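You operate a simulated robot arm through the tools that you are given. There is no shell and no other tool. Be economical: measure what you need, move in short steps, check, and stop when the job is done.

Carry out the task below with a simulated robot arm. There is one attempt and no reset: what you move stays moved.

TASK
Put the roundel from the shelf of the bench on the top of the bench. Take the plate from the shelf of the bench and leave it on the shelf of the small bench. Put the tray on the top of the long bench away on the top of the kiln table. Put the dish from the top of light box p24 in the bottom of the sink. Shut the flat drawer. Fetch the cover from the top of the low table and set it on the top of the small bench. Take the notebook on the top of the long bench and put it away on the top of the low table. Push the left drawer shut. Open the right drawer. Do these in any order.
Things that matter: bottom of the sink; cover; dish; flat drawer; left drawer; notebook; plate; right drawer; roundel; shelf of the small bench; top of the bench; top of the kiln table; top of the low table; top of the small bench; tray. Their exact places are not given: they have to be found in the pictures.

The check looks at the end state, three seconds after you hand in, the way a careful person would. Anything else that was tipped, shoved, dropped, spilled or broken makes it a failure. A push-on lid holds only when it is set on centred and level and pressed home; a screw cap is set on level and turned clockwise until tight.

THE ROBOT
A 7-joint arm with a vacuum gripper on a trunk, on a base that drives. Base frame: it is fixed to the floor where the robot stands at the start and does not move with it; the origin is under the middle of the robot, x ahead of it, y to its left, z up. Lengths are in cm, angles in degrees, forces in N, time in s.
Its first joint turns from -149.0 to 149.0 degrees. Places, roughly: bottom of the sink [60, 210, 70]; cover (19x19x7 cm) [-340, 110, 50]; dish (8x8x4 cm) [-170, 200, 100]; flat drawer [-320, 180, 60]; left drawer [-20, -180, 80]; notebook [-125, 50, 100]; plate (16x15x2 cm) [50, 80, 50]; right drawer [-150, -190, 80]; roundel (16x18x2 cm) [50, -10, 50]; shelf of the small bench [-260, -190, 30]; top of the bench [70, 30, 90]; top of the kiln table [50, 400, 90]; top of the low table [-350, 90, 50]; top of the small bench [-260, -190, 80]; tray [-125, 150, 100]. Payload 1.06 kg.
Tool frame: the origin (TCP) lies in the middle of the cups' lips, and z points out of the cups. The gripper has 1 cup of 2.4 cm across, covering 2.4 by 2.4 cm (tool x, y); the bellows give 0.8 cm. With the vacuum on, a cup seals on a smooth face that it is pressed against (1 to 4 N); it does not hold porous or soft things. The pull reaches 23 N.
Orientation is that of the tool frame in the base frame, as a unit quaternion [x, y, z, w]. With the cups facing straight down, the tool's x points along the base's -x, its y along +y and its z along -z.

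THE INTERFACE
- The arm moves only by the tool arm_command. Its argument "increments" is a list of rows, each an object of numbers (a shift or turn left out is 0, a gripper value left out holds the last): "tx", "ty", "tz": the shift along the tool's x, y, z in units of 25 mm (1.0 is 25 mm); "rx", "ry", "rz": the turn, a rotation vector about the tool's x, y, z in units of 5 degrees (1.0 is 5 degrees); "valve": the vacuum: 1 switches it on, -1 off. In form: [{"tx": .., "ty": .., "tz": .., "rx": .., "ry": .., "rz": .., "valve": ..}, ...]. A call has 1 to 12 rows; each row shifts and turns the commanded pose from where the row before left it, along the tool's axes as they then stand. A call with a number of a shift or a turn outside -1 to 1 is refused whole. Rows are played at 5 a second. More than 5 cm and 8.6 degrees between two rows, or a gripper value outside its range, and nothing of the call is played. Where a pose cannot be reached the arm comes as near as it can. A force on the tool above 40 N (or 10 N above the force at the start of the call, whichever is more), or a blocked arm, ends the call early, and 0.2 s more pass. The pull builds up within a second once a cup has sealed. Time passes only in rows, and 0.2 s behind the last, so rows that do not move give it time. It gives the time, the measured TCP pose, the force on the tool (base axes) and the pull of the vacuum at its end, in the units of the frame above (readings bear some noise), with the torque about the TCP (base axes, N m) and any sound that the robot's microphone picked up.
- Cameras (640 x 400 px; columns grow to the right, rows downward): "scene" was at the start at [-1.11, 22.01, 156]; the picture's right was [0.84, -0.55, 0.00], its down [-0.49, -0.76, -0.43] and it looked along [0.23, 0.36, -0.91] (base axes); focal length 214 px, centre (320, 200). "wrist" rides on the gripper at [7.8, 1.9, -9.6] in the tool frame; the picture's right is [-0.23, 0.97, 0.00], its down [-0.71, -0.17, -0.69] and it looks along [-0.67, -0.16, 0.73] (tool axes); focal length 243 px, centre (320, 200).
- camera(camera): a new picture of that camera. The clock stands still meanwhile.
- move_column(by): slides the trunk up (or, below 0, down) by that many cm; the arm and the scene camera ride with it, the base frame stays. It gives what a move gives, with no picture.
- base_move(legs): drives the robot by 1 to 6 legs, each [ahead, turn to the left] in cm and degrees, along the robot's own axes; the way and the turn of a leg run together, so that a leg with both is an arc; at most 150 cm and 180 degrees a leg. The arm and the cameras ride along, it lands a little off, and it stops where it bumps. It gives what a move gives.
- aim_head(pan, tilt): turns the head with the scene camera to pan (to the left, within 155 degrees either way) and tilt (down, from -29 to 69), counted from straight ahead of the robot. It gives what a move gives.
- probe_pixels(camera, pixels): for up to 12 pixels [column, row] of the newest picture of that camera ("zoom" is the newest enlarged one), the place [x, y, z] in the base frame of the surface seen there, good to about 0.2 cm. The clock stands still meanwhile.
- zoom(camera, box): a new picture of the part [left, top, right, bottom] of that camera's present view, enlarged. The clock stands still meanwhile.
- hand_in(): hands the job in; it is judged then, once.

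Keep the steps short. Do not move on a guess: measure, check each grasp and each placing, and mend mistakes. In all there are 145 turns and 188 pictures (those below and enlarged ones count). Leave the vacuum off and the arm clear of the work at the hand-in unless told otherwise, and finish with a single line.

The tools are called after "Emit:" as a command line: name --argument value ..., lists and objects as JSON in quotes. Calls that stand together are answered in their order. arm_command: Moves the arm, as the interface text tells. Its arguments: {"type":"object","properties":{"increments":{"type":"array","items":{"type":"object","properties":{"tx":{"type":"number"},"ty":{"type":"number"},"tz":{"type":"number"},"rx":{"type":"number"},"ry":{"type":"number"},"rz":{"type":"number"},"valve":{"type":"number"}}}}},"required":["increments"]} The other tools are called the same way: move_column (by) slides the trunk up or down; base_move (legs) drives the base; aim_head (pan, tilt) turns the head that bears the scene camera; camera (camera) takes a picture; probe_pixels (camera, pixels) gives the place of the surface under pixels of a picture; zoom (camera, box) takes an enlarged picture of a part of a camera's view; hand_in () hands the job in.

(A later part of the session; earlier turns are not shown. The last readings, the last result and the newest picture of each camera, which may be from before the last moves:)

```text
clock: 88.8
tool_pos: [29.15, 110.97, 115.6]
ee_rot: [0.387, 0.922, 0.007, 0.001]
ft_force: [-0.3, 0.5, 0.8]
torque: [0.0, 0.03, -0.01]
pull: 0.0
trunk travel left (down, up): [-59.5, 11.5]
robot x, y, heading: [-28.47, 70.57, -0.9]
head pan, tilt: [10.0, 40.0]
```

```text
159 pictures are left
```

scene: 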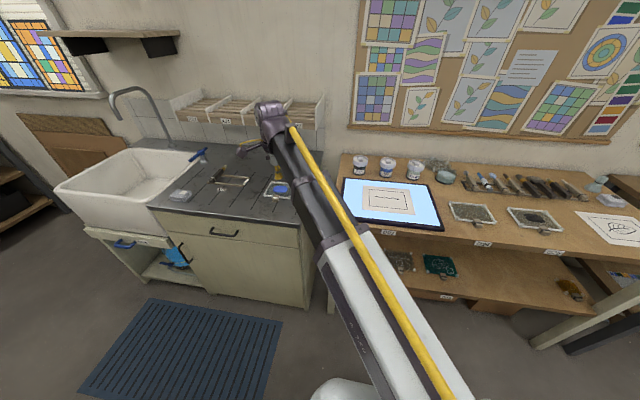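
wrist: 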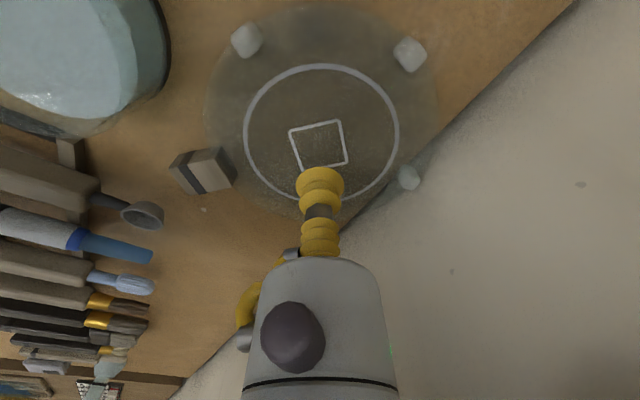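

Next: back 5 cm, swing the TCP to y≈79.4 in front of the bench, and turn the tool so its camera points forward (so that it clears the leg at y≈90).

Emit:
base_move --legs '[[-5, 0.8]]'

Emit:
arm_command --increments '[{"tx": -0.717, "ty": -0.913}, {"tx": -0.717, "ty": -0.913}, {"tx": -0.717, "ty": -0.913}, {"tx": -0.717, "ty": -0.913}, {"tx": -0.717, "ty": -0.913}, {"tx": -0.717, "ty": -0.913}, {"tx": -0.717, "ty": -0.913}, {"tx": -0.717, "ty": -0.913}, {"tx": -0.717, "ty": -0.913}, {"tx": -0.717, "ty": -0.913}, {"tx": -0.717, "ty": -0.913}, {}]'

Emit:
arm_command --increments '[{"rz": 1}, {"rz": 1}, {"rz": 1}, {"rz": 1}, {"rz": 1}, {"rz": 1}, {"rz": 1}, {"rz": 1}, {"rz": 1}, {"rz": 1}, {"rz": 1}, {"rz": 1}]'

Emit:
arm_command --increments '[{"rz": 1}, {"rz": 1}, {"rz": 1}, {"rz": 1}, {"rz": 1}, {"rz": 1}, {"rz": 1}, {"rz": 1}, {"rz": 1}, {"rz": 1}, {"rz": 1}, {"rz": 1}]'

Emit:
arm_command --increments '[{"rz": 1}, {"rz": 1}, {"rz": 0.9}, {}]'

Emit:
move_column --by -40

Emit:
move_column --by -18

Emit:
camera --camera "wrist"

Emit:
camera --camera "scene"

```text
clock: 89.7
tool_pos: [23.43, 111.98, 115.65]
ee_rot: [0.381, 0.925, 0.007, 0.001]
ft_force: [-0.3, 1.0, -0.7]
torque: [0.0, 0.0, 0.01]
pull: 0.1
trunk travel left (down, up): [-59.5, 11.5]
robot x, y, heading: [-33.6, 70.64, 0.2]
head pan, tilt: [10.0, 40.0]
```

```text
clock: 92.3
tool_pos: [20.12, 80.23, 114.73]
ee_rot: [0.38, 0.925, 0.007, 0.004]
ft_force: [-0.1, 1.1, 0.0]
torque: [-0.02, 0.01, 0.0]
pull: 0.0
out of reach, approached as far as the arm can: row 11
trunk travel left (down, up): [-59.5, 11.5]
robot x, y, heading: [-33.3, 70.65, 0.2]
head pan, tilt: [10.0, 40.0]
```

```text
clock: 94.9
tool_pos: [20.01, 80.13, 114.74]
ee_rot: [0.792, 0.61, 0.008, 0.0]
ft_force: [-0.2, -0.2, 0.0]
torque: [0.0, 0.01, 0.02]
pull: 0.0
trunk travel left (down, up): [-59.5, 11.5]
robot x, y, heading: [-33.52, 70.42, 0.1]
head pan, tilt: [10.0, 40.0]
```

```text
clock: 97.5
tool_pos: [20.54, 77.75, 114.64]
ee_rot: [0.99, 0.139, 0.005, -0.004]
ft_force: [-0.4, 0.2, -0.4]
torque: [-0.03, -0.02, 0.01]
pull: 0.1
out of reach, approached as far as the arm can: row 12
trunk travel left (down, up): [-59.5, 11.5]
robot x, y, heading: [-33.56, 70.4, 0.4]
head pan, tilt: [10.0, 40.0]
```

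```text
clock: 98.5
tool_pos: [20.84, 65.67, 114.34]
ee_rot: [1.0, 0.017, 0.003, -0.004]
ft_force: [0.2, -0.9, 0.0]
torque: [0.01, 0.04, -0.02]
pull: 0.1
out of reach, approached as far as the arm can: row 1, 2, 3
trunk travel left (down, up): [-59.5, 11.5]
robot x, y, heading: [-33.67, 70.7, 0.1]
head pan, tilt: [10.0, 40.0]
```

```text
clock: 102.3
tool_pos: [20.89, 65.86, 74.35]
ee_rot: [1.0, 0.017, 0.005, -0.004]
ft_force: [0.3, -0.2, -0.7]
torque: [0.0, 0.01, 0.01]
pull: 0.1
trunk travel left (down, up): [-19.5, 51.5]
robot x, y, heading: [-33.66, 70.53, 0.0]
head pan, tilt: [10.0, 40.0]
```

```text
clock: 104.3
tool_pos: [20.81, 65.72, 56.25]
ee_rot: [1.0, 0.017, 0.003, -0.004]
ft_force: [1.1, -0.2, 0.5]
torque: [0.0, 0.0, -0.02]
pull: 0.0
trunk travel left (down, up): [-1.5, 69.5]
robot x, y, heading: [-33.79, 70.63, 0.1]
head pan, tilt: [10.0, 40.0]
```

```text
158 pictures are left
```

wrist: 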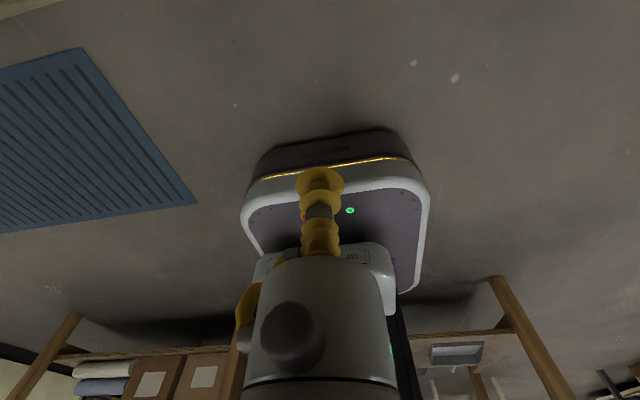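

```text
157 pictures are left
```

scene: 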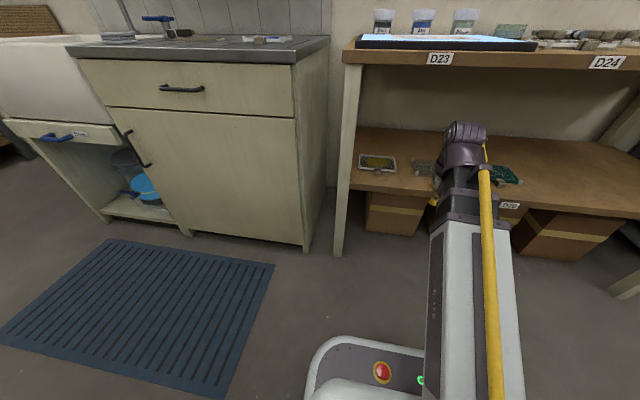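

The wrist joint reached its limit with the camera straight ahead; I turn it 25° left, then move to y≈79.4 and forward some.

Emit:
arm_command --increments '[{"rz": -1}, {"rz": -1}, {"rz": -1}, {"rz": -1}, {"rz": -1}, {"tx": 0.41, "ty": -0.81}, {"tx": 0.41, "ty": -0.81}, {"tx": 0.41, "ty": -0.81}, {"tx": 0.41, "ty": -0.81}, {"tx": 0.41, "ty": -0.81}, {"tx": 0.41, "ty": -0.81}]'

Emit:
arm_command --increments '[{"tx": 0.891, "ty": 0.454}, {"tx": 0.891, "ty": 0.454}, {"tx": 0.891, "ty": 0.454}, {"tx": 0.891, "ty": 0.454}, {"tx": 0.891, "ty": 0.454}, {"tx": 0.891, "ty": 0.454}, {"tx": 0.891, "ty": 0.454}, {"tx": 0.891, "ty": 0.454}]'

Emit:
camera --camera "wrist"

Emit:
zoom --camera "scene" --box '[320, 100, 560, 240]'

```text
clock: 106.7
tool_pos: [20.72, 79.35, 56.44]
ee_rot: [0.972, 0.235, 0.004, -0.003]
ft_force: [-0.5, 0.4, -0.5]
torque: [0.01, 0.01, -0.02]
pull: 0.0
trunk travel left (down, up): [-1.5, 69.5]
robot x, y, heading: [-33.71, 70.33, 0.1]
head pan, tilt: [10.0, 40.0]
```

```text
clock: 108.5
tool_pos: [40.81, 79.43, 56.59]
ee_rot: [0.972, 0.233, 0.004, -0.004]
ft_force: [0.0, -1.2, -0.3]
torque: [0.0, -0.03, -0.01]
pull: 0.0
trunk travel left (down, up): [-1.5, 69.5]
robot x, y, heading: [-33.44, 70.64, 0.4]
head pan, tilt: [10.0, 40.0]
```

```text
156 pictures are left
```

wrist: 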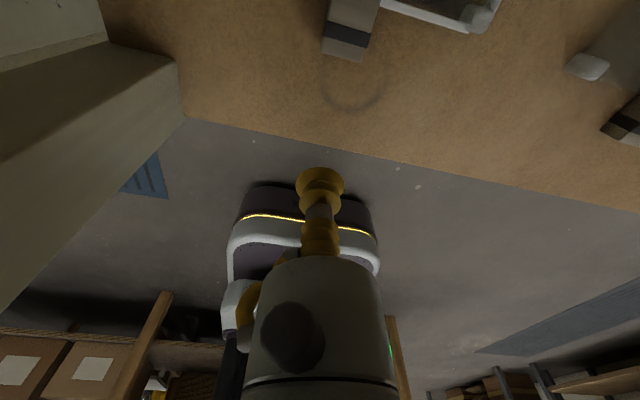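

```text
2.67 times, centred on (440, 170) of scene
```

zoom: 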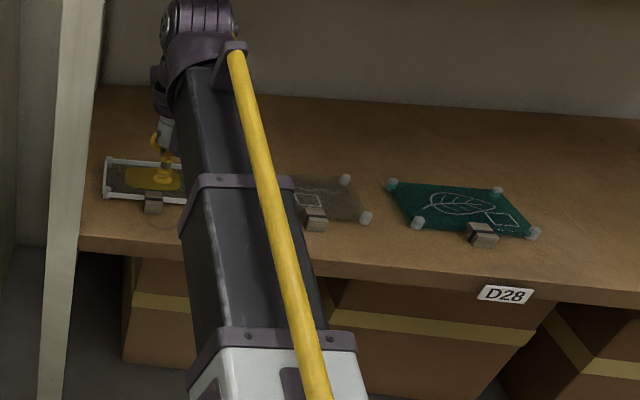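

Emit:
arm_command --increments '[{"tx": 0.891, "ty": 0.454}, {"tx": 0.891, "ty": 0.454}, {"tx": 0.891, "ty": 0.454}, {"tx": 0.891, "ty": 0.454}, {"tx": 0.891, "ty": 0.454}, {}]'

Emit:
camera --camera "wrist"

```text
clock: 109.9
tool_pos: [53.38, 79.38, 56.6]
ee_rot: [0.972, 0.233, 0.005, -0.003]
ft_force: [0.7, 0.5, -0.9]
torque: [-0.02, 0.0, 0.0]
pull: 0.0
trunk travel left (down, up): [-1.5, 69.5]
robot x, y, heading: [-33.73, 70.66, 0.3]
head pan, tilt: [10.0, 40.0]
```

```text
154 pictures are left
```

wrist: 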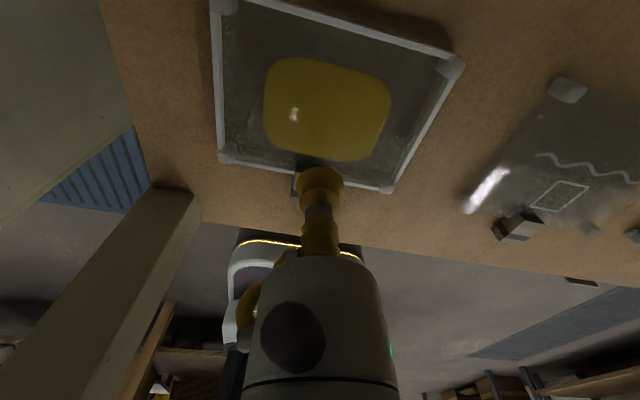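

Emit:
probe_pixels --camera "wrist" --pixels '[[325, 100], [240, 90], [345, 50], [390, 150], [448, 67], [225, 158], [385, 189], [227, 8], [300, 130], [360, 130], [290, 160], [240, 130]]'

```text
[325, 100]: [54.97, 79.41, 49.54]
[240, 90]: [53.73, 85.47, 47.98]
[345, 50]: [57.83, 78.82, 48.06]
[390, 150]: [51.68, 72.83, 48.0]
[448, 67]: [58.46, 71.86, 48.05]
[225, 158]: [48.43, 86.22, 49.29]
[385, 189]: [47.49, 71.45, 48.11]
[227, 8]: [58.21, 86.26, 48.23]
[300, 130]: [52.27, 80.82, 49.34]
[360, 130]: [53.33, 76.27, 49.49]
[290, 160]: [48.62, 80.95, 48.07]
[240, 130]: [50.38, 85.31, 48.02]
```

The yellow patch is opaque at z≈49.5, plate centre near (54, 79.1). Descend on it with the vacuum on.

Emit:
arm_command --increments '[{"tx": 0.15, "ty": 0.2, "tz": 1, "valve": 1}, {"tz": 1}, {"tz": 0.5}, {"tz": 0.2}, {"tz": 0.15}, {"tz": 0.1}, {}, {}, {}]'

```text
clock: 111.9
tool_pos: [53.94, 79.18, 49.3]
ee_rot: [0.972, 0.234, 0.005, -0.003]
ft_force: [1.9, 1.3, 5.4]
torque: [-0.09, 0.03, -0.01]
pull: 22.9
trunk travel left (down, up): [-1.5, 69.5]
robot x, y, heading: [-33.56, 70.47, 0.3]
head pan, tilt: [10.0, 40.0]
```

Sealed. Lift, draw out, raise the trunk, and drive toward the right-hand side of the room.

Emit:
arm_command --increments '[{"tz": -0.5}, {"tz": -0.5}, {"tz": -1}, {"tz": -0.6}, {"tx": -0.5, "ty": -0.227}, {"tx": -0.891, "ty": -0.454}, {"tx": -0.891, "ty": -0.454}, {"tx": -0.891, "ty": -0.454}, {"tx": -0.891, "ty": -0.454}, {"tx": -0.891, "ty": -0.454}, {"tx": -0.891, "ty": -0.454}, {"tx": -0.891, "ty": -0.454}]'

Emit:
arm_command --increments '[{"tx": -0.891, "ty": -0.454}, {"tx": -0.891, "ty": -0.454}, {"tx": -0.891, "ty": -0.454}, {"tx": -0.891, "ty": -0.454}, {"tx": -0.891, "ty": -0.454}, {}]'

Emit:
move_column --by 40

Emit:
move_column --by 15

Emit:
base_move --legs '[[0, -90], [140, 0], [0, -90]]'

Emit:
aim_head --pan 30 --tilt 35

Emit:
camera --camera "scene"

Emit:
camera --camera "wrist"

```text
clock: 114.5
tool_pos: [34.83, 79.12, 55.72]
ee_rot: [0.972, 0.233, 0.004, -0.002]
ft_force: [-0.6, 0.3, -1.9]
torque: [0.0, 0.02, 0.0]
pull: 22.7
trunk travel left (down, up): [-1.5, 69.5]
robot x, y, heading: [-33.71, 70.38, 0.2]
head pan, tilt: [10.0, 40.0]
```

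```text
clock: 115.9
tool_pos: [22.38, 79.08, 55.55]
ee_rot: [0.972, 0.234, 0.004, -0.004]
ft_force: [0.3, 0.1, -1.6]
torque: [-0.02, -0.01, 0.0]
pull: 23.1
trunk travel left (down, up): [-1.5, 69.5]
robot x, y, heading: [-33.68, 70.39, 0.4]
head pan, tilt: [10.0, 40.0]
```

```text
clock: 119.8
tool_pos: [22.44, 78.93, 95.69]
ee_rot: [0.972, 0.234, 0.004, -0.004]
ft_force: [-0.7, -0.4, -1.8]
torque: [0.02, -0.03, 0.03]
pull: 22.9
trunk travel left (down, up): [-41.5, 29.5]
robot x, y, heading: [-33.62, 70.66, 0.2]
head pan, tilt: [10.0, 40.0]
```

```text
clock: 121.5
tool_pos: [22.51, 78.96, 110.62]
ee_rot: [0.972, 0.234, 0.003, -0.004]
ft_force: [-0.1, -0.1, -1.5]
torque: [-0.04, -0.03, -0.01]
pull: 23.0
trunk travel left (down, up): [-56.5, 14.5]
robot x, y, heading: [-33.62, 70.68, 0.4]
head pan, tilt: [10.0, 40.0]
```

```text
clock: 136.1
tool_pos: [-90.03, -75.82, 110.7]
ee_rot: [-0.225, 0.974, -0.003, -0.004]
ft_force: [0.4, -0.1, -1.1]
torque: [-0.01, 0.03, 0.01]
pull: 23.6
trunk travel left (down, up): [-56.5, 14.5]
robot x, y, heading: [-33.77, -68.47, 179.2]
head pan, tilt: [10.0, 40.0]
```

```text
clock: 136.9
tool_pos: [-90.17, -75.8, 110.57]
ee_rot: [-0.225, 0.974, -0.003, -0.004]
ft_force: [0.5, 0.4, -2.2]
torque: [0.01, -0.02, 0.03]
pull: 23.1
trunk travel left (down, up): [-56.5, 14.5]
robot x, y, heading: [-33.9, -68.69, 179.2]
head pan, tilt: [30.0, 35.0]
```

```text
153 pictures are left
```

scene: 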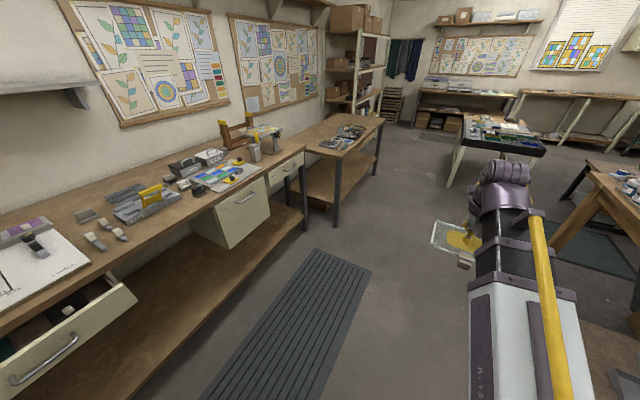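

```text
152 pictures are left
```

wrist: 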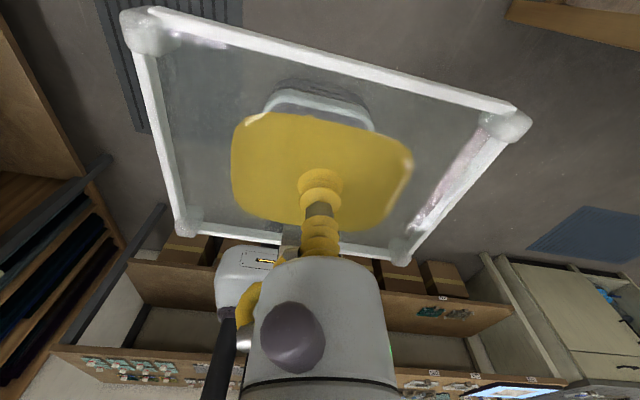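

Emit:
probe_pixels --camera "scene" --pixels '[[285, 168], [290, 180], [271, 172], [301, 166], [245, 200], [306, 145], [340, 180], [330, 165], [378, 120], [335, 225], [60, 340], [130, 290]]'

Emit:
zoom --camera "scene" --box '[260, 90, 420, 240]'

```text
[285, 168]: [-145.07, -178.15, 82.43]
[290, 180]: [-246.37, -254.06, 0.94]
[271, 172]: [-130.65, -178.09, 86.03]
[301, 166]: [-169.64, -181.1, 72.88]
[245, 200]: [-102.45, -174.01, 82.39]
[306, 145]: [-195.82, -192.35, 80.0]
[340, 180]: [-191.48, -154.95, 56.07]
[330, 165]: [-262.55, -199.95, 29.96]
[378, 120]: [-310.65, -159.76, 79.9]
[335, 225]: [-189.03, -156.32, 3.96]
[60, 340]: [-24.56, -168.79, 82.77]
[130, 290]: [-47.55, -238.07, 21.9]
```

```text
2.67 times, centred on (340, 165) of scene
```

zoom: 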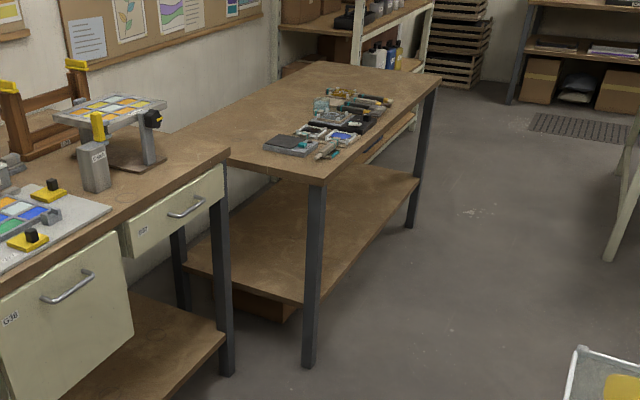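

Emit:
probe_pixels --camera "scene" --pixels '[[449, 185], [458, 145], [544, 155], [545, 230], [592, 180], [500, 120], [560, 270], [420, 160], [416, 300], [520, 72], [420, 95], [455, 130]]'

```text
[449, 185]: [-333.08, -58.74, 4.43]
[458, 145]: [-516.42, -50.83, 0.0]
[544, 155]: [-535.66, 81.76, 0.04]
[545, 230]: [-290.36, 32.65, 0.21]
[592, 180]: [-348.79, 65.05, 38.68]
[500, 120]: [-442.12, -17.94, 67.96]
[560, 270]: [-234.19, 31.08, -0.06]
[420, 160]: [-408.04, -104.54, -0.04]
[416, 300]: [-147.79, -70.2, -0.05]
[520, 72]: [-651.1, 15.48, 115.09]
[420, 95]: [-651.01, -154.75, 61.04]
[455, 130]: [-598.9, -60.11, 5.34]
```

The way is clear up to x≈-300 along y≈-69. Drive to x≈-255 and face the small bench.

Emit:
base_move --legs '[[150, 0.8], [72, 0], [0, 90]]'

Emit:
aim_head --pan 0 --tilt 45

Emit:
camera --camera "scene"

```text
clock: 151.8
tool_pos: [-247.67, -123.84, 110.57]
ee_rot: [0.853, -0.521, 0.005, 0.0]
ft_force: [0.8, -0.2, -1.4]
torque: [0.0, -0.02, -0.01]
pull: 22.8
trunk travel left (down, up): [-56.5, 14.5]
robot x, y, heading: [-256.42, -67.48, -89.5]
head pan, tilt: [30.0, 35.0]
```

```text
clock: 152.7
tool_pos: [-247.66, -123.83, 110.58]
ee_rot: [0.854, -0.521, 0.005, 0.0]
ft_force: [-0.9, 1.1, -2.1]
torque: [-0.02, 0.01, -0.01]
pull: 23.2
trunk travel left (down, up): [-56.5, 14.5]
robot x, y, heading: [-256.2, -67.74, -89.7]
head pan, tilt: [0.0, 45.0]
```

```text
150 pictures are left
```

scene: 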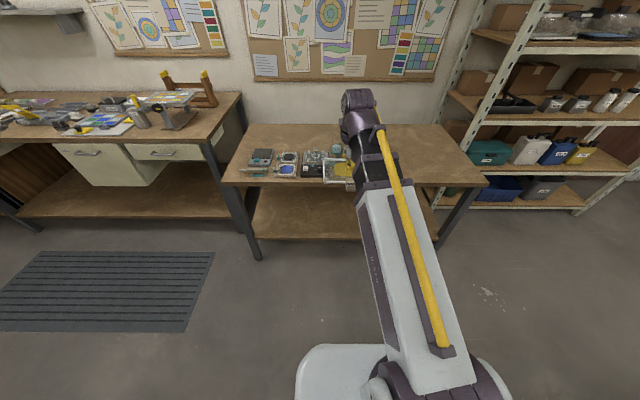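

Emit:
probe_pixels --camera "scene" --pixels '[[300, 237], [330, 225], [300, 181], [440, 188], [400, 150], [445, 165], [395, 130], [260, 205], [460, 150], [290, 152], [335, 150], [340, 172]]'

```text
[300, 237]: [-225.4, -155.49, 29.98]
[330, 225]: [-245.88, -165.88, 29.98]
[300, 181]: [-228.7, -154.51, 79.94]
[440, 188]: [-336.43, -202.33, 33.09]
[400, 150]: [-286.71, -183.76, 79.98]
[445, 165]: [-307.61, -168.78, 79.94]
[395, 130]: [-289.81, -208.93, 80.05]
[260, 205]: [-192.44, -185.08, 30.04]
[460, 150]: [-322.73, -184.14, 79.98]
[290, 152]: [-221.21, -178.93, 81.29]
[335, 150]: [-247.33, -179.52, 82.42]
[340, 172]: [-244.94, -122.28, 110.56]
```

Shelf at z=30, front edge y=-154.5. I drive 17 cm closer, lower the trunk, then the arm, keeping the plate in front of the bench.

Emit:
base_move --legs '[[17, 0]]'

Emit:
move_column --by -40

Emit:
move_column --by -16

Emit:
arm_command --increments '[{"tz": 0.9}, {"tz": 0.9}, {"tz": 0.9}, {"tz": 0.9}, {"tz": 0.9}, {"tz": 0.9}, {"tz": 0.9}, {"tz": 0.9}]'

Emit:
camera --camera "wrist"

Emit:
camera --camera "scene"

```text
clock: 154.2
tool_pos: [-247.56, -140.84, 110.55]
ee_rot: [0.853, -0.522, 0.005, 0.0]
ft_force: [0.5, 0.1, -2.2]
torque: [-0.01, 0.03, 0.01]
pull: 23.2
trunk travel left (down, up): [-56.5, 14.5]
robot x, y, heading: [-256.18, -84.7, -89.6]
head pan, tilt: [0.0, 45.0]
```

```text
clock: 158.0
tool_pos: [-247.44, -140.73, 70.57]
ee_rot: [0.853, -0.522, 0.005, 0.0]
ft_force: [0.1, 0.1, -2.7]
torque: [0.0, 0.02, 0.0]
pull: 22.9
trunk travel left (down, up): [-16.5, 54.5]
robot x, y, heading: [-256.21, -84.75, -89.6]
head pan, tilt: [0.0, 45.0]
```

```text
clock: 159.8
tool_pos: [-247.58, -140.93, 54.65]
ee_rot: [0.853, -0.521, 0.004, 0.0]
ft_force: [0.1, -0.3, -2.6]
torque: [0.01, -0.03, 0.02]
pull: 23.3
trunk travel left (down, up): [-0.5, 70.5]
robot x, y, heading: [-256.21, -84.69, -89.5]
head pan, tilt: [0.0, 45.0]
```

```text
clock: 161.6
tool_pos: [-247.4, -141.06, 36.43]
ee_rot: [0.854, -0.521, 0.005, 0.001]
ft_force: [-0.7, 0.3, -1.5]
torque: [0.03, 0.01, 0.0]
pull: 22.6
trunk travel left (down, up): [-0.5, 70.5]
robot x, y, heading: [-256.32, -84.77, -89.4]
head pan, tilt: [0.0, 45.0]
```

```text
149 pictures are left
```

wrist: 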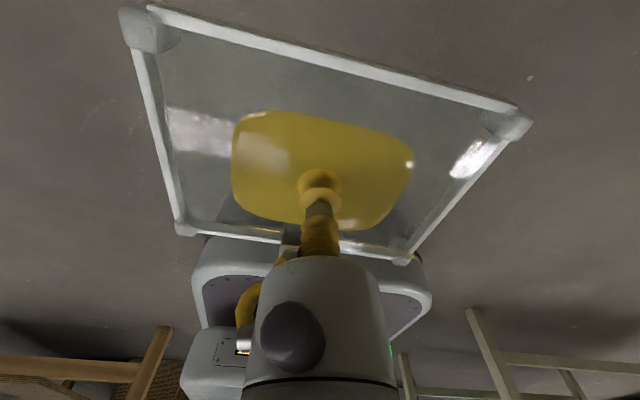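

```text
148 pictures are left
```

scene: 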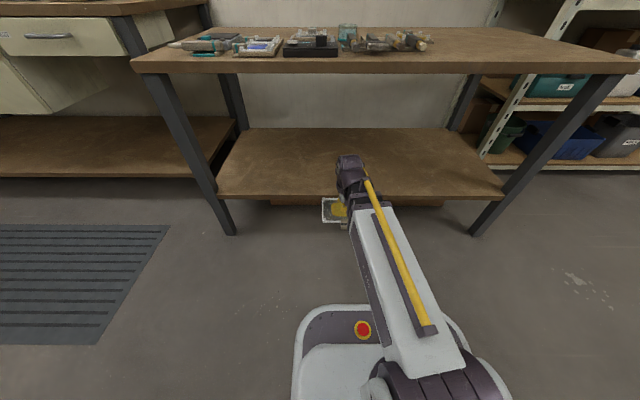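

Shelf is empty. Move in 28 cm.

Emit:
arm_command --increments '[{"tx": 0.889, "ty": 0.457}, {"tx": 0.889, "ty": 0.457}, {"tx": 0.889, "ty": 0.457}, {"tx": 0.889, "ty": 0.457}, {"tx": 0.889, "ty": 0.457}, {"tx": 0.889, "ty": 0.457}, {"tx": 0.889, "ty": 0.457}, {"tx": 0.889, "ty": 0.457}, {"tx": 0.889, "ty": 0.457}, {"tx": 0.889, "ty": 0.457}, {"tx": 0.889, "ty": 0.457}, {}]'

Emit:
camera --camera "scene"

```text
clock: 164.2
tool_pos: [-247.32, -168.44, 36.67]
ee_rot: [0.854, -0.521, 0.004, 0.0]
ft_force: [0.1, 0.0, -1.9]
torque: [0.0, -0.01, -0.01]
pull: 22.9
trunk travel left (down, up): [-0.5, 70.5]
robot x, y, heading: [-256.48, -84.91, -89.5]
head pan, tilt: [0.0, 45.0]
```

```text
147 pictures are left
```

scene: 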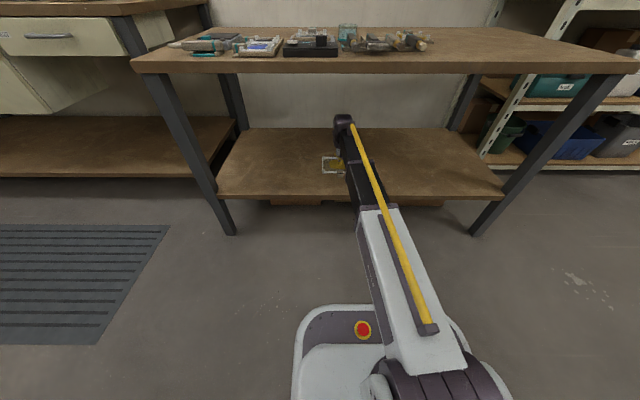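

Emit:
arm_command --increments '[{"tz": 1}, {"tz": 0.6}, {"tz": 0.4}, {"tz": 0.1}, {}, {"valve": -1}, {}, {}, {}, {}, {"tz": -0.4}, {"tz": -1}]'

Emit:
camera --camera "wrist"

```text
clock: 166.8
tool_pos: [-247.31, -168.44, 35.0]
ee_rot: [0.853, -0.522, 0.005, 0.001]
ft_force: [0.8, 0.2, -0.1]
torque: [-0.01, -0.02, -0.02]
pull: 0.0
trunk travel left (down, up): [-0.5, 70.5]
robot x, y, heading: [-256.14, -84.58, -89.5]
head pan, tilt: [0.0, 45.0]
```

```text
146 pictures are left
```

wrist: 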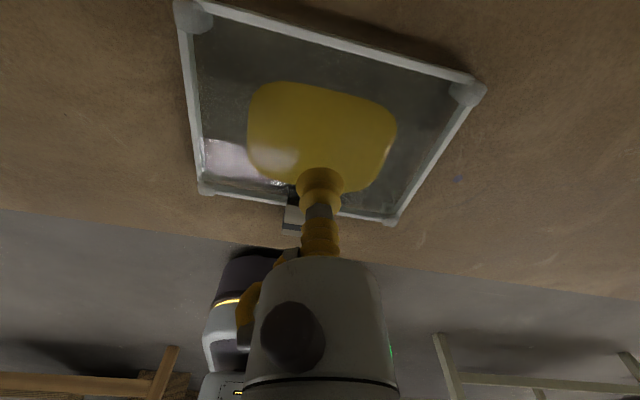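

The plate is flat on the shelf. Withdraw, raise, and go to the right drawer (x≈-150), turning the tool so that its camera is on the left for a later forward pitch.

Emit:
arm_command --increments '[{"tx": -0.889, "ty": -0.457}, {"tx": -0.889, "ty": -0.457}, {"tx": -0.889, "ty": -0.457}, {"tx": -0.889, "ty": -0.457}, {"tx": -0.889, "ty": -0.457}, {"tx": -0.889, "ty": -0.457}, {"tx": -0.889, "ty": -0.457}, {"tx": -0.889, "ty": -0.457}, {"tx": -0.889, "ty": -0.457}, {"tx": -0.889, "ty": -0.457}, {"tx": -0.889, "ty": -0.457}]'

Emit:
move_column --by 40

Emit:
base_move --legs '[[0, 90], [106, 0], [0, -90]]'

Emit:
arm_command --increments '[{"rz": -1}, {"rz": -1}, {"rz": -1}, {"rz": -1}, {"rz": -1}, {"rz": -1}, {"rz": -1}, {"rz": -1}, {"rz": -1}, {"rz": -1}, {"rz": -1}, {"rz": -1}]'

Emit:
aim_head --pan 0 --tilt 35

Emit:
camera --camera "scene"

```text
clock: 169.2
tool_pos: [-247.43, -140.91, 34.89]
ee_rot: [0.854, -0.521, 0.005, 0.001]
ft_force: [-0.6, -0.2, 0.2]
torque: [0.02, 0.0, 0.03]
pull: 0.0
trunk travel left (down, up): [-0.5, 70.5]
robot x, y, heading: [-256.39, -84.29, -89.6]
head pan, tilt: [0.0, 45.0]
```

```text
clock: 173.1
tool_pos: [-247.51, -140.94, 74.88]
ee_rot: [0.854, -0.521, 0.005, 0.0]
ft_force: [0.6, 0.2, 0.3]
torque: [0.05, -0.01, -0.01]
pull: 0.1
trunk travel left (down, up): [-40.5, 30.5]
robot x, y, heading: [-256.12, -84.85, -89.5]
head pan, tilt: [0.0, 45.0]
```

```text
clock: 186.2
tool_pos: [-140.77, -140.78, 74.87]
ee_rot: [0.852, -0.523, 0.005, 0.0]
ft_force: [0.5, 0.1, -0.4]
torque: [0.01, 0.03, 0.01]
pull: 0.1
trunk travel left (down, up): [-40.5, 30.5]
robot x, y, heading: [-149.18, -84.78, -89.9]
head pan, tilt: [0.0, 45.0]
```

```text
clock: 188.8
tool_pos: [-140.85, -140.71, 74.85]
ee_rot: [1.0, -0.026, 0.004, 0.003]
ft_force: [0.0, 0.2, -0.3]
torque: [-0.02, 0.0, -0.01]
pull: 0.0
trunk travel left (down, up): [-40.5, 30.5]
robot x, y, heading: [-148.92, -84.13, -89.8]
head pan, tilt: [0.0, 45.0]
```

```text
clock: 189.5
tool_pos: [-140.7, -140.93, 74.82]
ee_rot: [1.0, -0.027, 0.005, 0.002]
ft_force: [0.4, -0.5, 0.5]
torque: [0.01, 0.03, 0.01]
pull: 0.1
trunk travel left (down, up): [-40.5, 30.5]
robot x, y, heading: [-149.56, -84.4, -89.6]
head pan, tilt: [0.0, 35.0]
```

```text
145 pictures are left
```

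scene: 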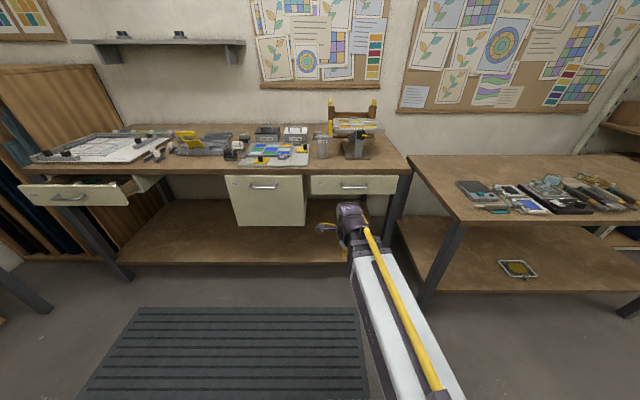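

Emit:
zoom --camera "scene" --box '[290, 160, 430, 240]'

Emit:
probe_pixels --camera "scene" --pixels '[[314, 180], [314, 193], [326, 185], [340, 184], [353, 186], [368, 186], [382, 184], [396, 178], [395, 193], [353, 191], [353, 168], [382, 190]]'

```text
4.57 times, centred on (360, 200) of scene
```

zoom: 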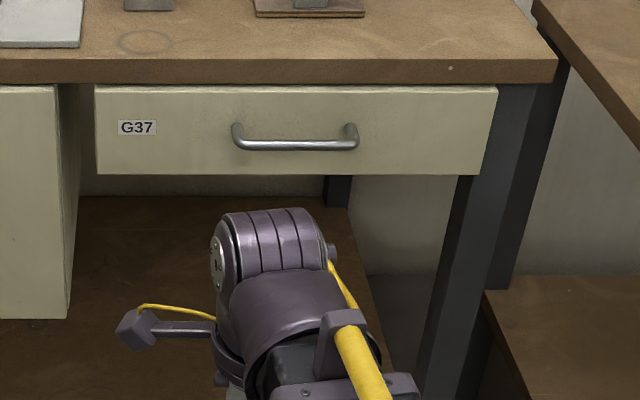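

```text
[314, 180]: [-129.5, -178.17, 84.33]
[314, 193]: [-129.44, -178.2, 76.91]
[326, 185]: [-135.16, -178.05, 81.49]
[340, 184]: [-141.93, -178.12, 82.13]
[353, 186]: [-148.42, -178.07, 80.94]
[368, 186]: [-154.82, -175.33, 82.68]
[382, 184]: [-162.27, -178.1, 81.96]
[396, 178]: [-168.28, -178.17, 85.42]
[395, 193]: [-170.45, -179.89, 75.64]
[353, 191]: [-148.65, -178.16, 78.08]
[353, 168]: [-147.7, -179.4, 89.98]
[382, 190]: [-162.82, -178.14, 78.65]
```

Face at y=-178.15, free area right of the handle around x=-160.5, z=81. Move over there (y≈-165), then pitch the cup forward.

Emit:
arm_command --increments '[{"rz": -0.6}, {"tx": -0.8, "ty": 0.93}, {"tx": -0.8, "ty": 0.93}, {"tx": -0.8, "ty": 0.93}, {"tx": -0.8, "ty": 0.93}, {"tx": -0.8, "ty": 0.93}, {"tx": -0.8, "ty": 0.93}, {"tx": -0.8, "ty": 0.93}, {"tx": -0.8, "ty": 0.93}, {"tx": -0.8, "ty": 0.93}, {"tx": -0.8, "ty": 0.93}]'

Emit:
arm_command --increments '[{"rx": -1}, {"rx": -1}, {"rx": -1}, {"rx": -1}, {"rx": -1}, {"rx": -1}, {"rx": -1}, {"rx": -1}, {"rx": -1}, {"rx": -1}, {"rx": -1}, {"rx": -1}]'

Emit:
arm_command --increments '[{"rx": -1}, {"rx": -1}, {"rx": -1}, {"rx": -1}, {"rx": -1}, {"rx": -1}, {}]'

Emit:
camera --camera "wrist"

Emit:
camera --camera "scene"

```text
clock: 191.9
tool_pos: [-161.06, -163.96, 74.67]
ee_rot: [1.0, -0.001, 0.004, 0.003]
ft_force: [0.1, 0.4, -0.4]
torque: [0.01, 0.02, 0.01]
pull: 0.1
trunk travel left (down, up): [-40.5, 30.5]
robot x, y, heading: [-149.15, -84.86, -90.1]
head pan, tilt: [0.0, 35.0]
```

```text
clock: 194.5
tool_pos: [-160.78, -163.94, 74.87]
ee_rot: [0.864, -0.003, 0.004, 0.503]
ft_force: [0.3, 0.6, -0.2]
torque: [0.02, 0.0, -0.01]
pull: 0.1
trunk travel left (down, up): [-40.5, 30.5]
robot x, y, heading: [-149.01, -84.64, -90.2]
head pan, tilt: [0.0, 35.0]
```

```text
clock: 196.1
tool_pos: [-160.76, -164.0, 74.87]
ee_rot: [0.704, -0.004, 0.003, 0.71]
ft_force: [0.2, 0.1, 0.3]
torque: [-0.03, 0.03, 0.01]
pull: 0.0
trunk travel left (down, up): [-40.5, 30.5]
robot x, y, heading: [-148.87, -84.43, -90.1]
head pan, tilt: [0.0, 35.0]
```

```text
143 pictures are left
```

wrist: 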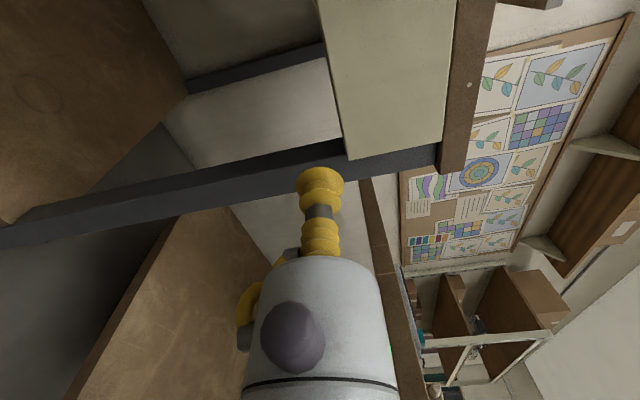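

```text
142 pictures are left
```

scene: 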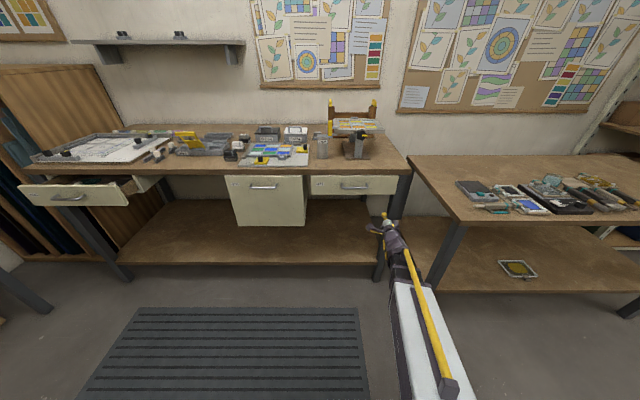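

Cup faces the drawer. Raise 6.1 cm, go forward with the vacuum on until sealed.

Emit:
move_column --by 6.1

Emit:
arm_command --increments '[{"tz": 1, "valve": 1}, {"tz": 1}, {"tz": 1}, {"tz": 1}, {"tz": 1}, {"tz": 0.5}, {"tz": 0.2}, {"tz": 0.1}, {}, {}, {}]'

```text
clock: 197.1
tool_pos: [-160.81, -163.98, 80.96]
ee_rot: [0.704, -0.004, 0.002, 0.71]
ft_force: [0.5, 0.8, 0.1]
torque: [0.0, -0.03, -0.01]
pull: 0.1
trunk travel left (down, up): [-46.6, 24.4]
robot x, y, heading: [-149.29, -84.44, -89.9]
head pan, tilt: [0.0, 35.0]
```

```text
clock: 199.5
tool_pos: [-160.89, -178.44, 81.03]
ee_rot: [0.704, -0.004, 0.003, 0.71]
ft_force: [0.5, 14.1, -5.8]
torque: [-0.03, 0.0, 0.04]
pull: 23.3
trunk travel left (down, up): [-46.6, 24.4]
robot x, y, heading: [-149.27, -84.28, -90.1]
head pan, tilt: [0.0, 35.0]
```

Sealed. Pull it slowly with the arm.

Emit:
arm_command --increments '[{"tz": -0.3}, {"tz": -0.5}, {"tz": -0.5}, {"tz": -0.6}, {"tz": -0.6}, {"tz": -0.6}, {"tz": -0.6}, {"tz": -0.6}, {"tz": -0.6}, {"tz": -0.6}, {"tz": -0.6}, {"tz": -0.6}]'

Emit:
camera --camera "scene"

```text
clock: 202.1
tool_pos: [-160.98, -161.56, 80.88]
ee_rot: [0.705, -0.003, 0.003, 0.709]
ft_force: [-1.6, 0.6, 9.6]
torque: [0.07, -0.09, 0.02]
pull: 22.9
trunk travel left (down, up): [-46.6, 24.4]
robot x, y, heading: [-149.58, -84.58, -89.8]
head pan, tilt: [0.0, 35.0]
```

```text
141 pictures are left
```

scene: 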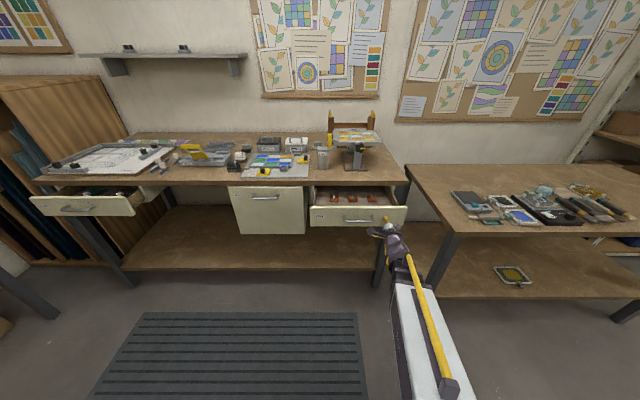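

It slides, 17 cm open. Pull about 10 cm more.

Emit:
arm_command --increments '[{"tz": -0.5}, {"tz": -0.5}, {"tz": -0.5}, {"tz": -0.5}, {"tz": -0.5}, {"tz": -0.5}, {"tz": -0.5}, {"tz": -0.4}, {}]'

Emit:
zoom --camera "scene" --box '[220, 130, 480, 290]'

```text
clock: 204.1
tool_pos: [-161.12, -152.94, 80.43]
ee_rot: [0.704, -0.003, 0.003, 0.71]
ft_force: [6.7, 1.1, 10.9]
torque: [0.14, -0.03, -0.01]
pull: 23.4
out of reach, approached as far as the arm can: row 8
trunk travel left (down, up): [-46.6, 24.4]
robot x, y, heading: [-149.12, -84.47, -89.9]
head pan, tilt: [0.0, 35.0]
```

```text
2.46 times, centred on (350, 210) of scene
```

zoom: 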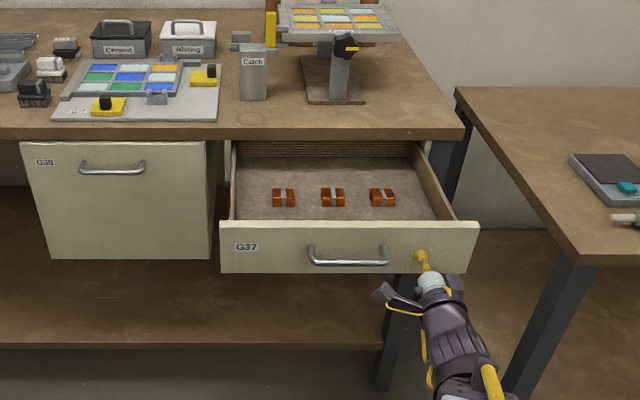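

25 cm open; the arm is at its inner limit, so I back the base 8 cm to open further.

Emit:
base_move --legs '[[-8, 0]]'

Emit:
zoom --camera "scene" --box '[220, 130, 480, 290]'

```text
clock: 205.2
tool_pos: [-161.17, -145.05, 80.36]
ee_rot: [0.704, -0.004, 0.003, 0.71]
ft_force: [0.3, 0.4, -0.1]
torque: [0.0, -0.02, -0.02]
pull: 0.0
trunk travel left (down, up): [-46.6, 24.4]
robot x, y, heading: [-148.91, -76.56, -90.1]
head pan, tilt: [0.0, 35.0]
```

```text
2.46 times, centred on (350, 210) of scene
```

zoom: 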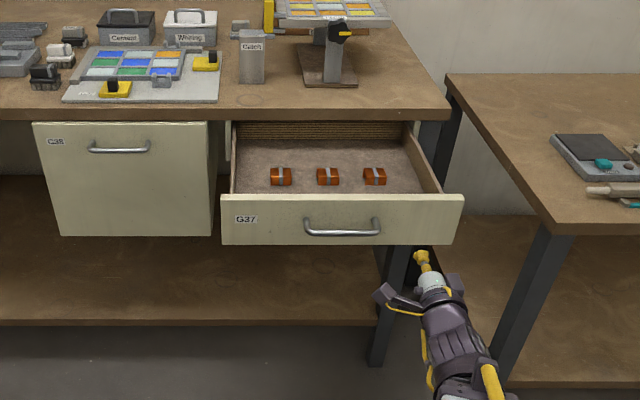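

Emit:
probe_pixels --camera "zoom" --pixels '[[280, 218], [420, 218], [320, 127]]'

Emit:
aim_head --pan 60 --tilt 35

Emit:
camera --camera "scene"

```text
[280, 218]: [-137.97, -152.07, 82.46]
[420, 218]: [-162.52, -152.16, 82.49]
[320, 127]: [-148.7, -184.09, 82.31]
```

```text
clock: 206.5
tool_pos: [-161.19, -145.02, 80.4]
ee_rot: [0.704, -0.004, 0.003, 0.71]
ft_force: [-1.1, -0.1, -0.7]
torque: [0.02, -0.03, 0.0]
pull: 0.1
trunk travel left (down, up): [-46.6, 24.4]
robot x, y, heading: [-149.21, -76.73, -90.0]
head pan, tilt: [60.0, 35.0]
```

```text
138 pictures are left
```

scene: 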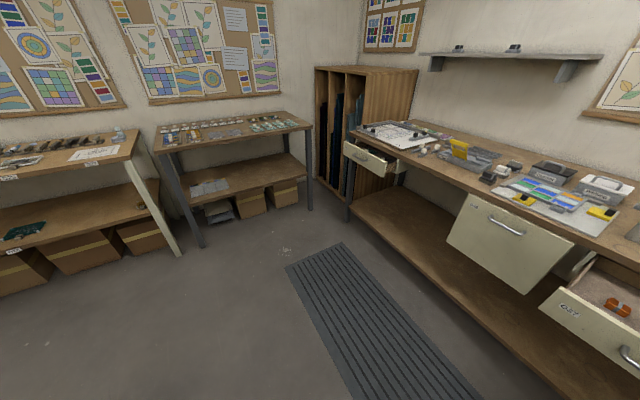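

The drawer stopped at its limit, 26 cm open. Vacuum off; raise the trunk and drive to face the left drawer.

Emit:
arm_command --increments '[{"valve": -1}]'

Emit:
move_column --by 24

Emit:
base_move --legs '[[0, 90], [126, 0], [0, -90]]'

Emit:
aim_head --pan 0 --tilt 40

Emit:
camera --camera "scene"

```text
clock: 206.9
tool_pos: [-161.11, -144.95, 80.46]
ee_rot: [0.705, -0.003, 0.003, 0.709]
ft_force: [-0.1, 1.0, -0.9]
torque: [0.0, -0.04, 0.02]
pull: 0.1
trunk travel left (down, up): [-46.6, 24.4]
robot x, y, heading: [-149.26, -76.4, -90.0]
head pan, tilt: [60.0, 35.0]
```

```text
clock: 209.4
tool_pos: [-161.22, -145.04, 104.49]
ee_rot: [0.704, -0.004, 0.002, 0.71]
ft_force: [1.2, 0.0, 0.5]
torque: [0.02, 0.02, 0.01]
pull: 0.0
trunk travel left (down, up): [-70.6, 0.4]
robot x, y, heading: [-149.13, -76.51, -90.1]
head pan, tilt: [60.0, 35.0]
```

```text
clock: 223.4
tool_pos: [-33.65, -147.18, 104.51]
ee_rot: [0.704, -0.001, 0.004, 0.71]
ft_force: [0.3, 0.5, -0.7]
torque: [-0.02, 0.0, -0.02]
pull: 0.0
trunk travel left (down, up): [-70.6, 0.4]
robot x, y, heading: [-21.96, -78.69, -89.3]
head pan, tilt: [60.0, 35.0]
```

```text
clock: 224.7
tool_pos: [-33.72, -147.15, 104.48]
ee_rot: [0.704, -0.002, 0.004, 0.71]
ft_force: [0.8, -0.2, -0.6]
torque: [0.04, 0.0, -0.02]
pull: 0.0
trunk travel left (down, up): [-70.6, 0.4]
robot x, y, heading: [-21.98, -79.03, -89.7]
head pan, tilt: [0.0, 40.0]
```

```text
137 pictures are left
```

scene: 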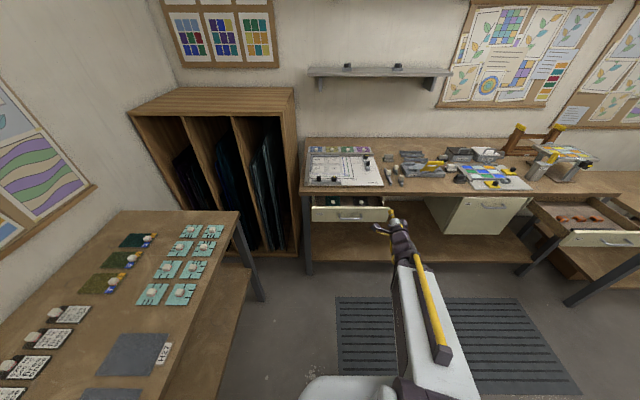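

Emit:
zoom --camera "scene" --box '[290, 160, 440, 270]'

Emit:
probe_pixels --camera "scene" --pixels '[[315, 214], [330, 211], [350, 209], [350, 218], [370, 214], [385, 214], [350, 216], [338, 192], [335, 201]]'

```text
3.64 times, centred on (365, 215) of scene
```

zoom: 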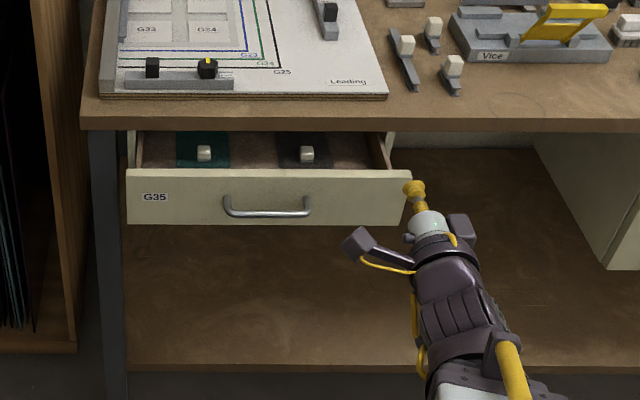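

```text
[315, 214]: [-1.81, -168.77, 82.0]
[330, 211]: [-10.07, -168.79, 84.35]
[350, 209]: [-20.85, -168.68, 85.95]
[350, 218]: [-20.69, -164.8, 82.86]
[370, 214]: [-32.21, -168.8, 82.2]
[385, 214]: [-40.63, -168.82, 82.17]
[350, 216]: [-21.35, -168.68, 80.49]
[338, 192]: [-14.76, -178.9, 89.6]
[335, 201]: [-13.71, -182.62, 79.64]
```

Face at y=-168.8, x=-41…-1. Lower the trunk so the cup is at z=81, then push straight in.

Emit:
move_column --by -23.5

Emit:
arm_command --increments '[{"tz": 1}, {"tz": 1}, {"tz": 1}, {"tz": 1}, {"tz": 1}, {"tz": 1}, {"tz": 1}, {"tz": 0.8}, {"tz": 0.4}, {"tz": 0.5}, {"tz": 0.5}, {"tz": 0.5}]'

Emit:
arm_command --increments '[{"tz": 0.5}, {"tz": 0.5}, {"tz": 0.4}, {"tz": 0.2}, {"tz": 0.2}, {"tz": 0.2}]'

Emit:
camera --camera "scene"

```text
clock: 227.1
tool_pos: [-33.63, -147.19, 80.9]
ee_rot: [0.705, -0.002, 0.004, 0.709]
ft_force: [-0.2, 0.5, 0.4]
torque: [0.05, 0.01, 0.02]
pull: 0.0
trunk travel left (down, up): [-47.1, 23.9]
robot x, y, heading: [-22.15, -78.61, -89.6]
head pan, tilt: [0.0, 40.0]
```

```text
clock: 229.7
tool_pos: [-33.4, -171.4, 81.03]
ee_rot: [0.704, -0.003, 0.004, 0.71]
ft_force: [-0.8, 1.3, -0.8]
torque: [0.0, 0.06, 0.01]
pull: 0.1
trunk travel left (down, up): [-47.1, 23.9]
robot x, y, heading: [-21.9, -79.11, -89.5]
head pan, tilt: [0.0, 40.0]
```

```text
clock: 231.1
tool_pos: [-33.42, -176.45, 81.07]
ee_rot: [0.704, -0.003, 0.005, 0.71]
ft_force: [-0.6, 1.3, -0.1]
torque: [0.04, -0.01, -0.01]
pull: 0.1
trunk travel left (down, up): [-47.1, 23.9]
robot x, y, heading: [-21.95, -78.47, -89.6]
head pan, tilt: [0.0, 40.0]
```

```text
135 pictures are left
```

scene: 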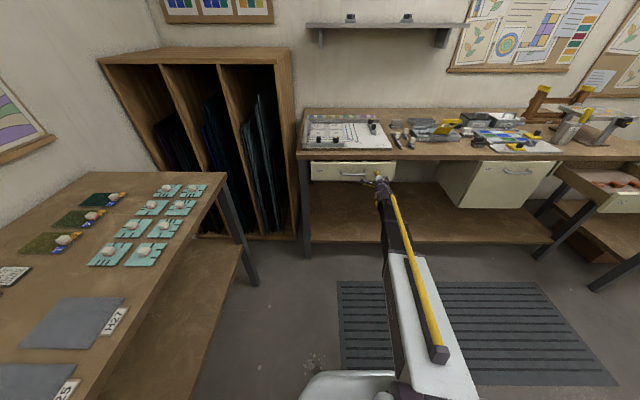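

Still moving freely; push the rest until it stops.

Emit:
arm_command --increments '[{"tz": 0.2}, {"tz": 0.2}, {"tz": 0.2}, {"tz": 0.1}, {"tz": 0.1}, {"tz": 0.1}, {"tz": 0.1}]'

Emit:
probe_pixels --camera "scene" --pixels '[[335, 176]]'

Emit:
arm_command --increments '[{"tz": -1}, {"tz": -1}, {"tz": -1}, {"tz": -1}, {"tz": -1}, {"tz": -1}, {"tz": -1}, {"tz": -1}, {"tz": -1}, {"tz": -1}]'

Emit:
zoom --camera "scene" --box '[290, 120, 440, 220]'

Emit:
probe_pixels --camera "zoom" --pixels '[[120, 240], [370, 240]]'

```text
clock: 232.7
tool_pos: [-33.38, -178.73, 81.08]
ee_rot: [0.705, -0.002, 0.005, 0.709]
ft_force: [0.7, 10.5, -3.8]
torque: [-0.08, -0.04, -0.06]
pull: 0.0
trunk travel left (down, up): [-47.1, 23.9]
robot x, y, heading: [-22.15, -78.55, -89.6]
head pan, tilt: [0.0, 40.0]
```

```text
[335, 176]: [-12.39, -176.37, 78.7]
```

```text
clock: 234.9
tool_pos: [-33.53, -153.83, 80.89]
ee_rot: [0.705, -0.002, 0.004, 0.709]
ft_force: [-0.4, -0.3, 0.0]
torque: [0.03, -0.03, 0.02]
pull: 0.0
trunk travel left (down, up): [-47.1, 23.9]
robot x, y, heading: [-21.84, -78.6, -89.5]
head pan, tilt: [0.0, 40.0]
```

```text
4.00 times, centred on (365, 170) of scene
```

zoom: 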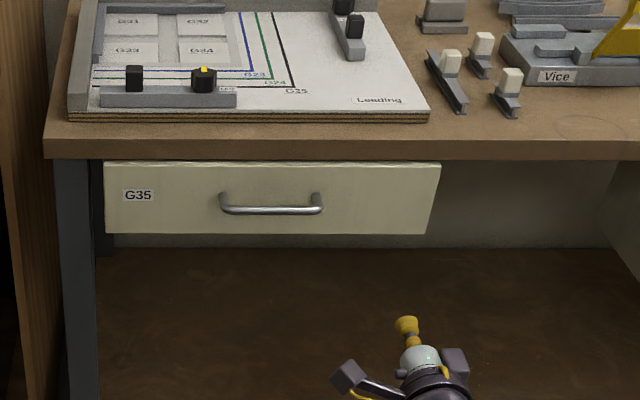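

```text
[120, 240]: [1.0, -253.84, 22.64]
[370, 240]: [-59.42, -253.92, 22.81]
```

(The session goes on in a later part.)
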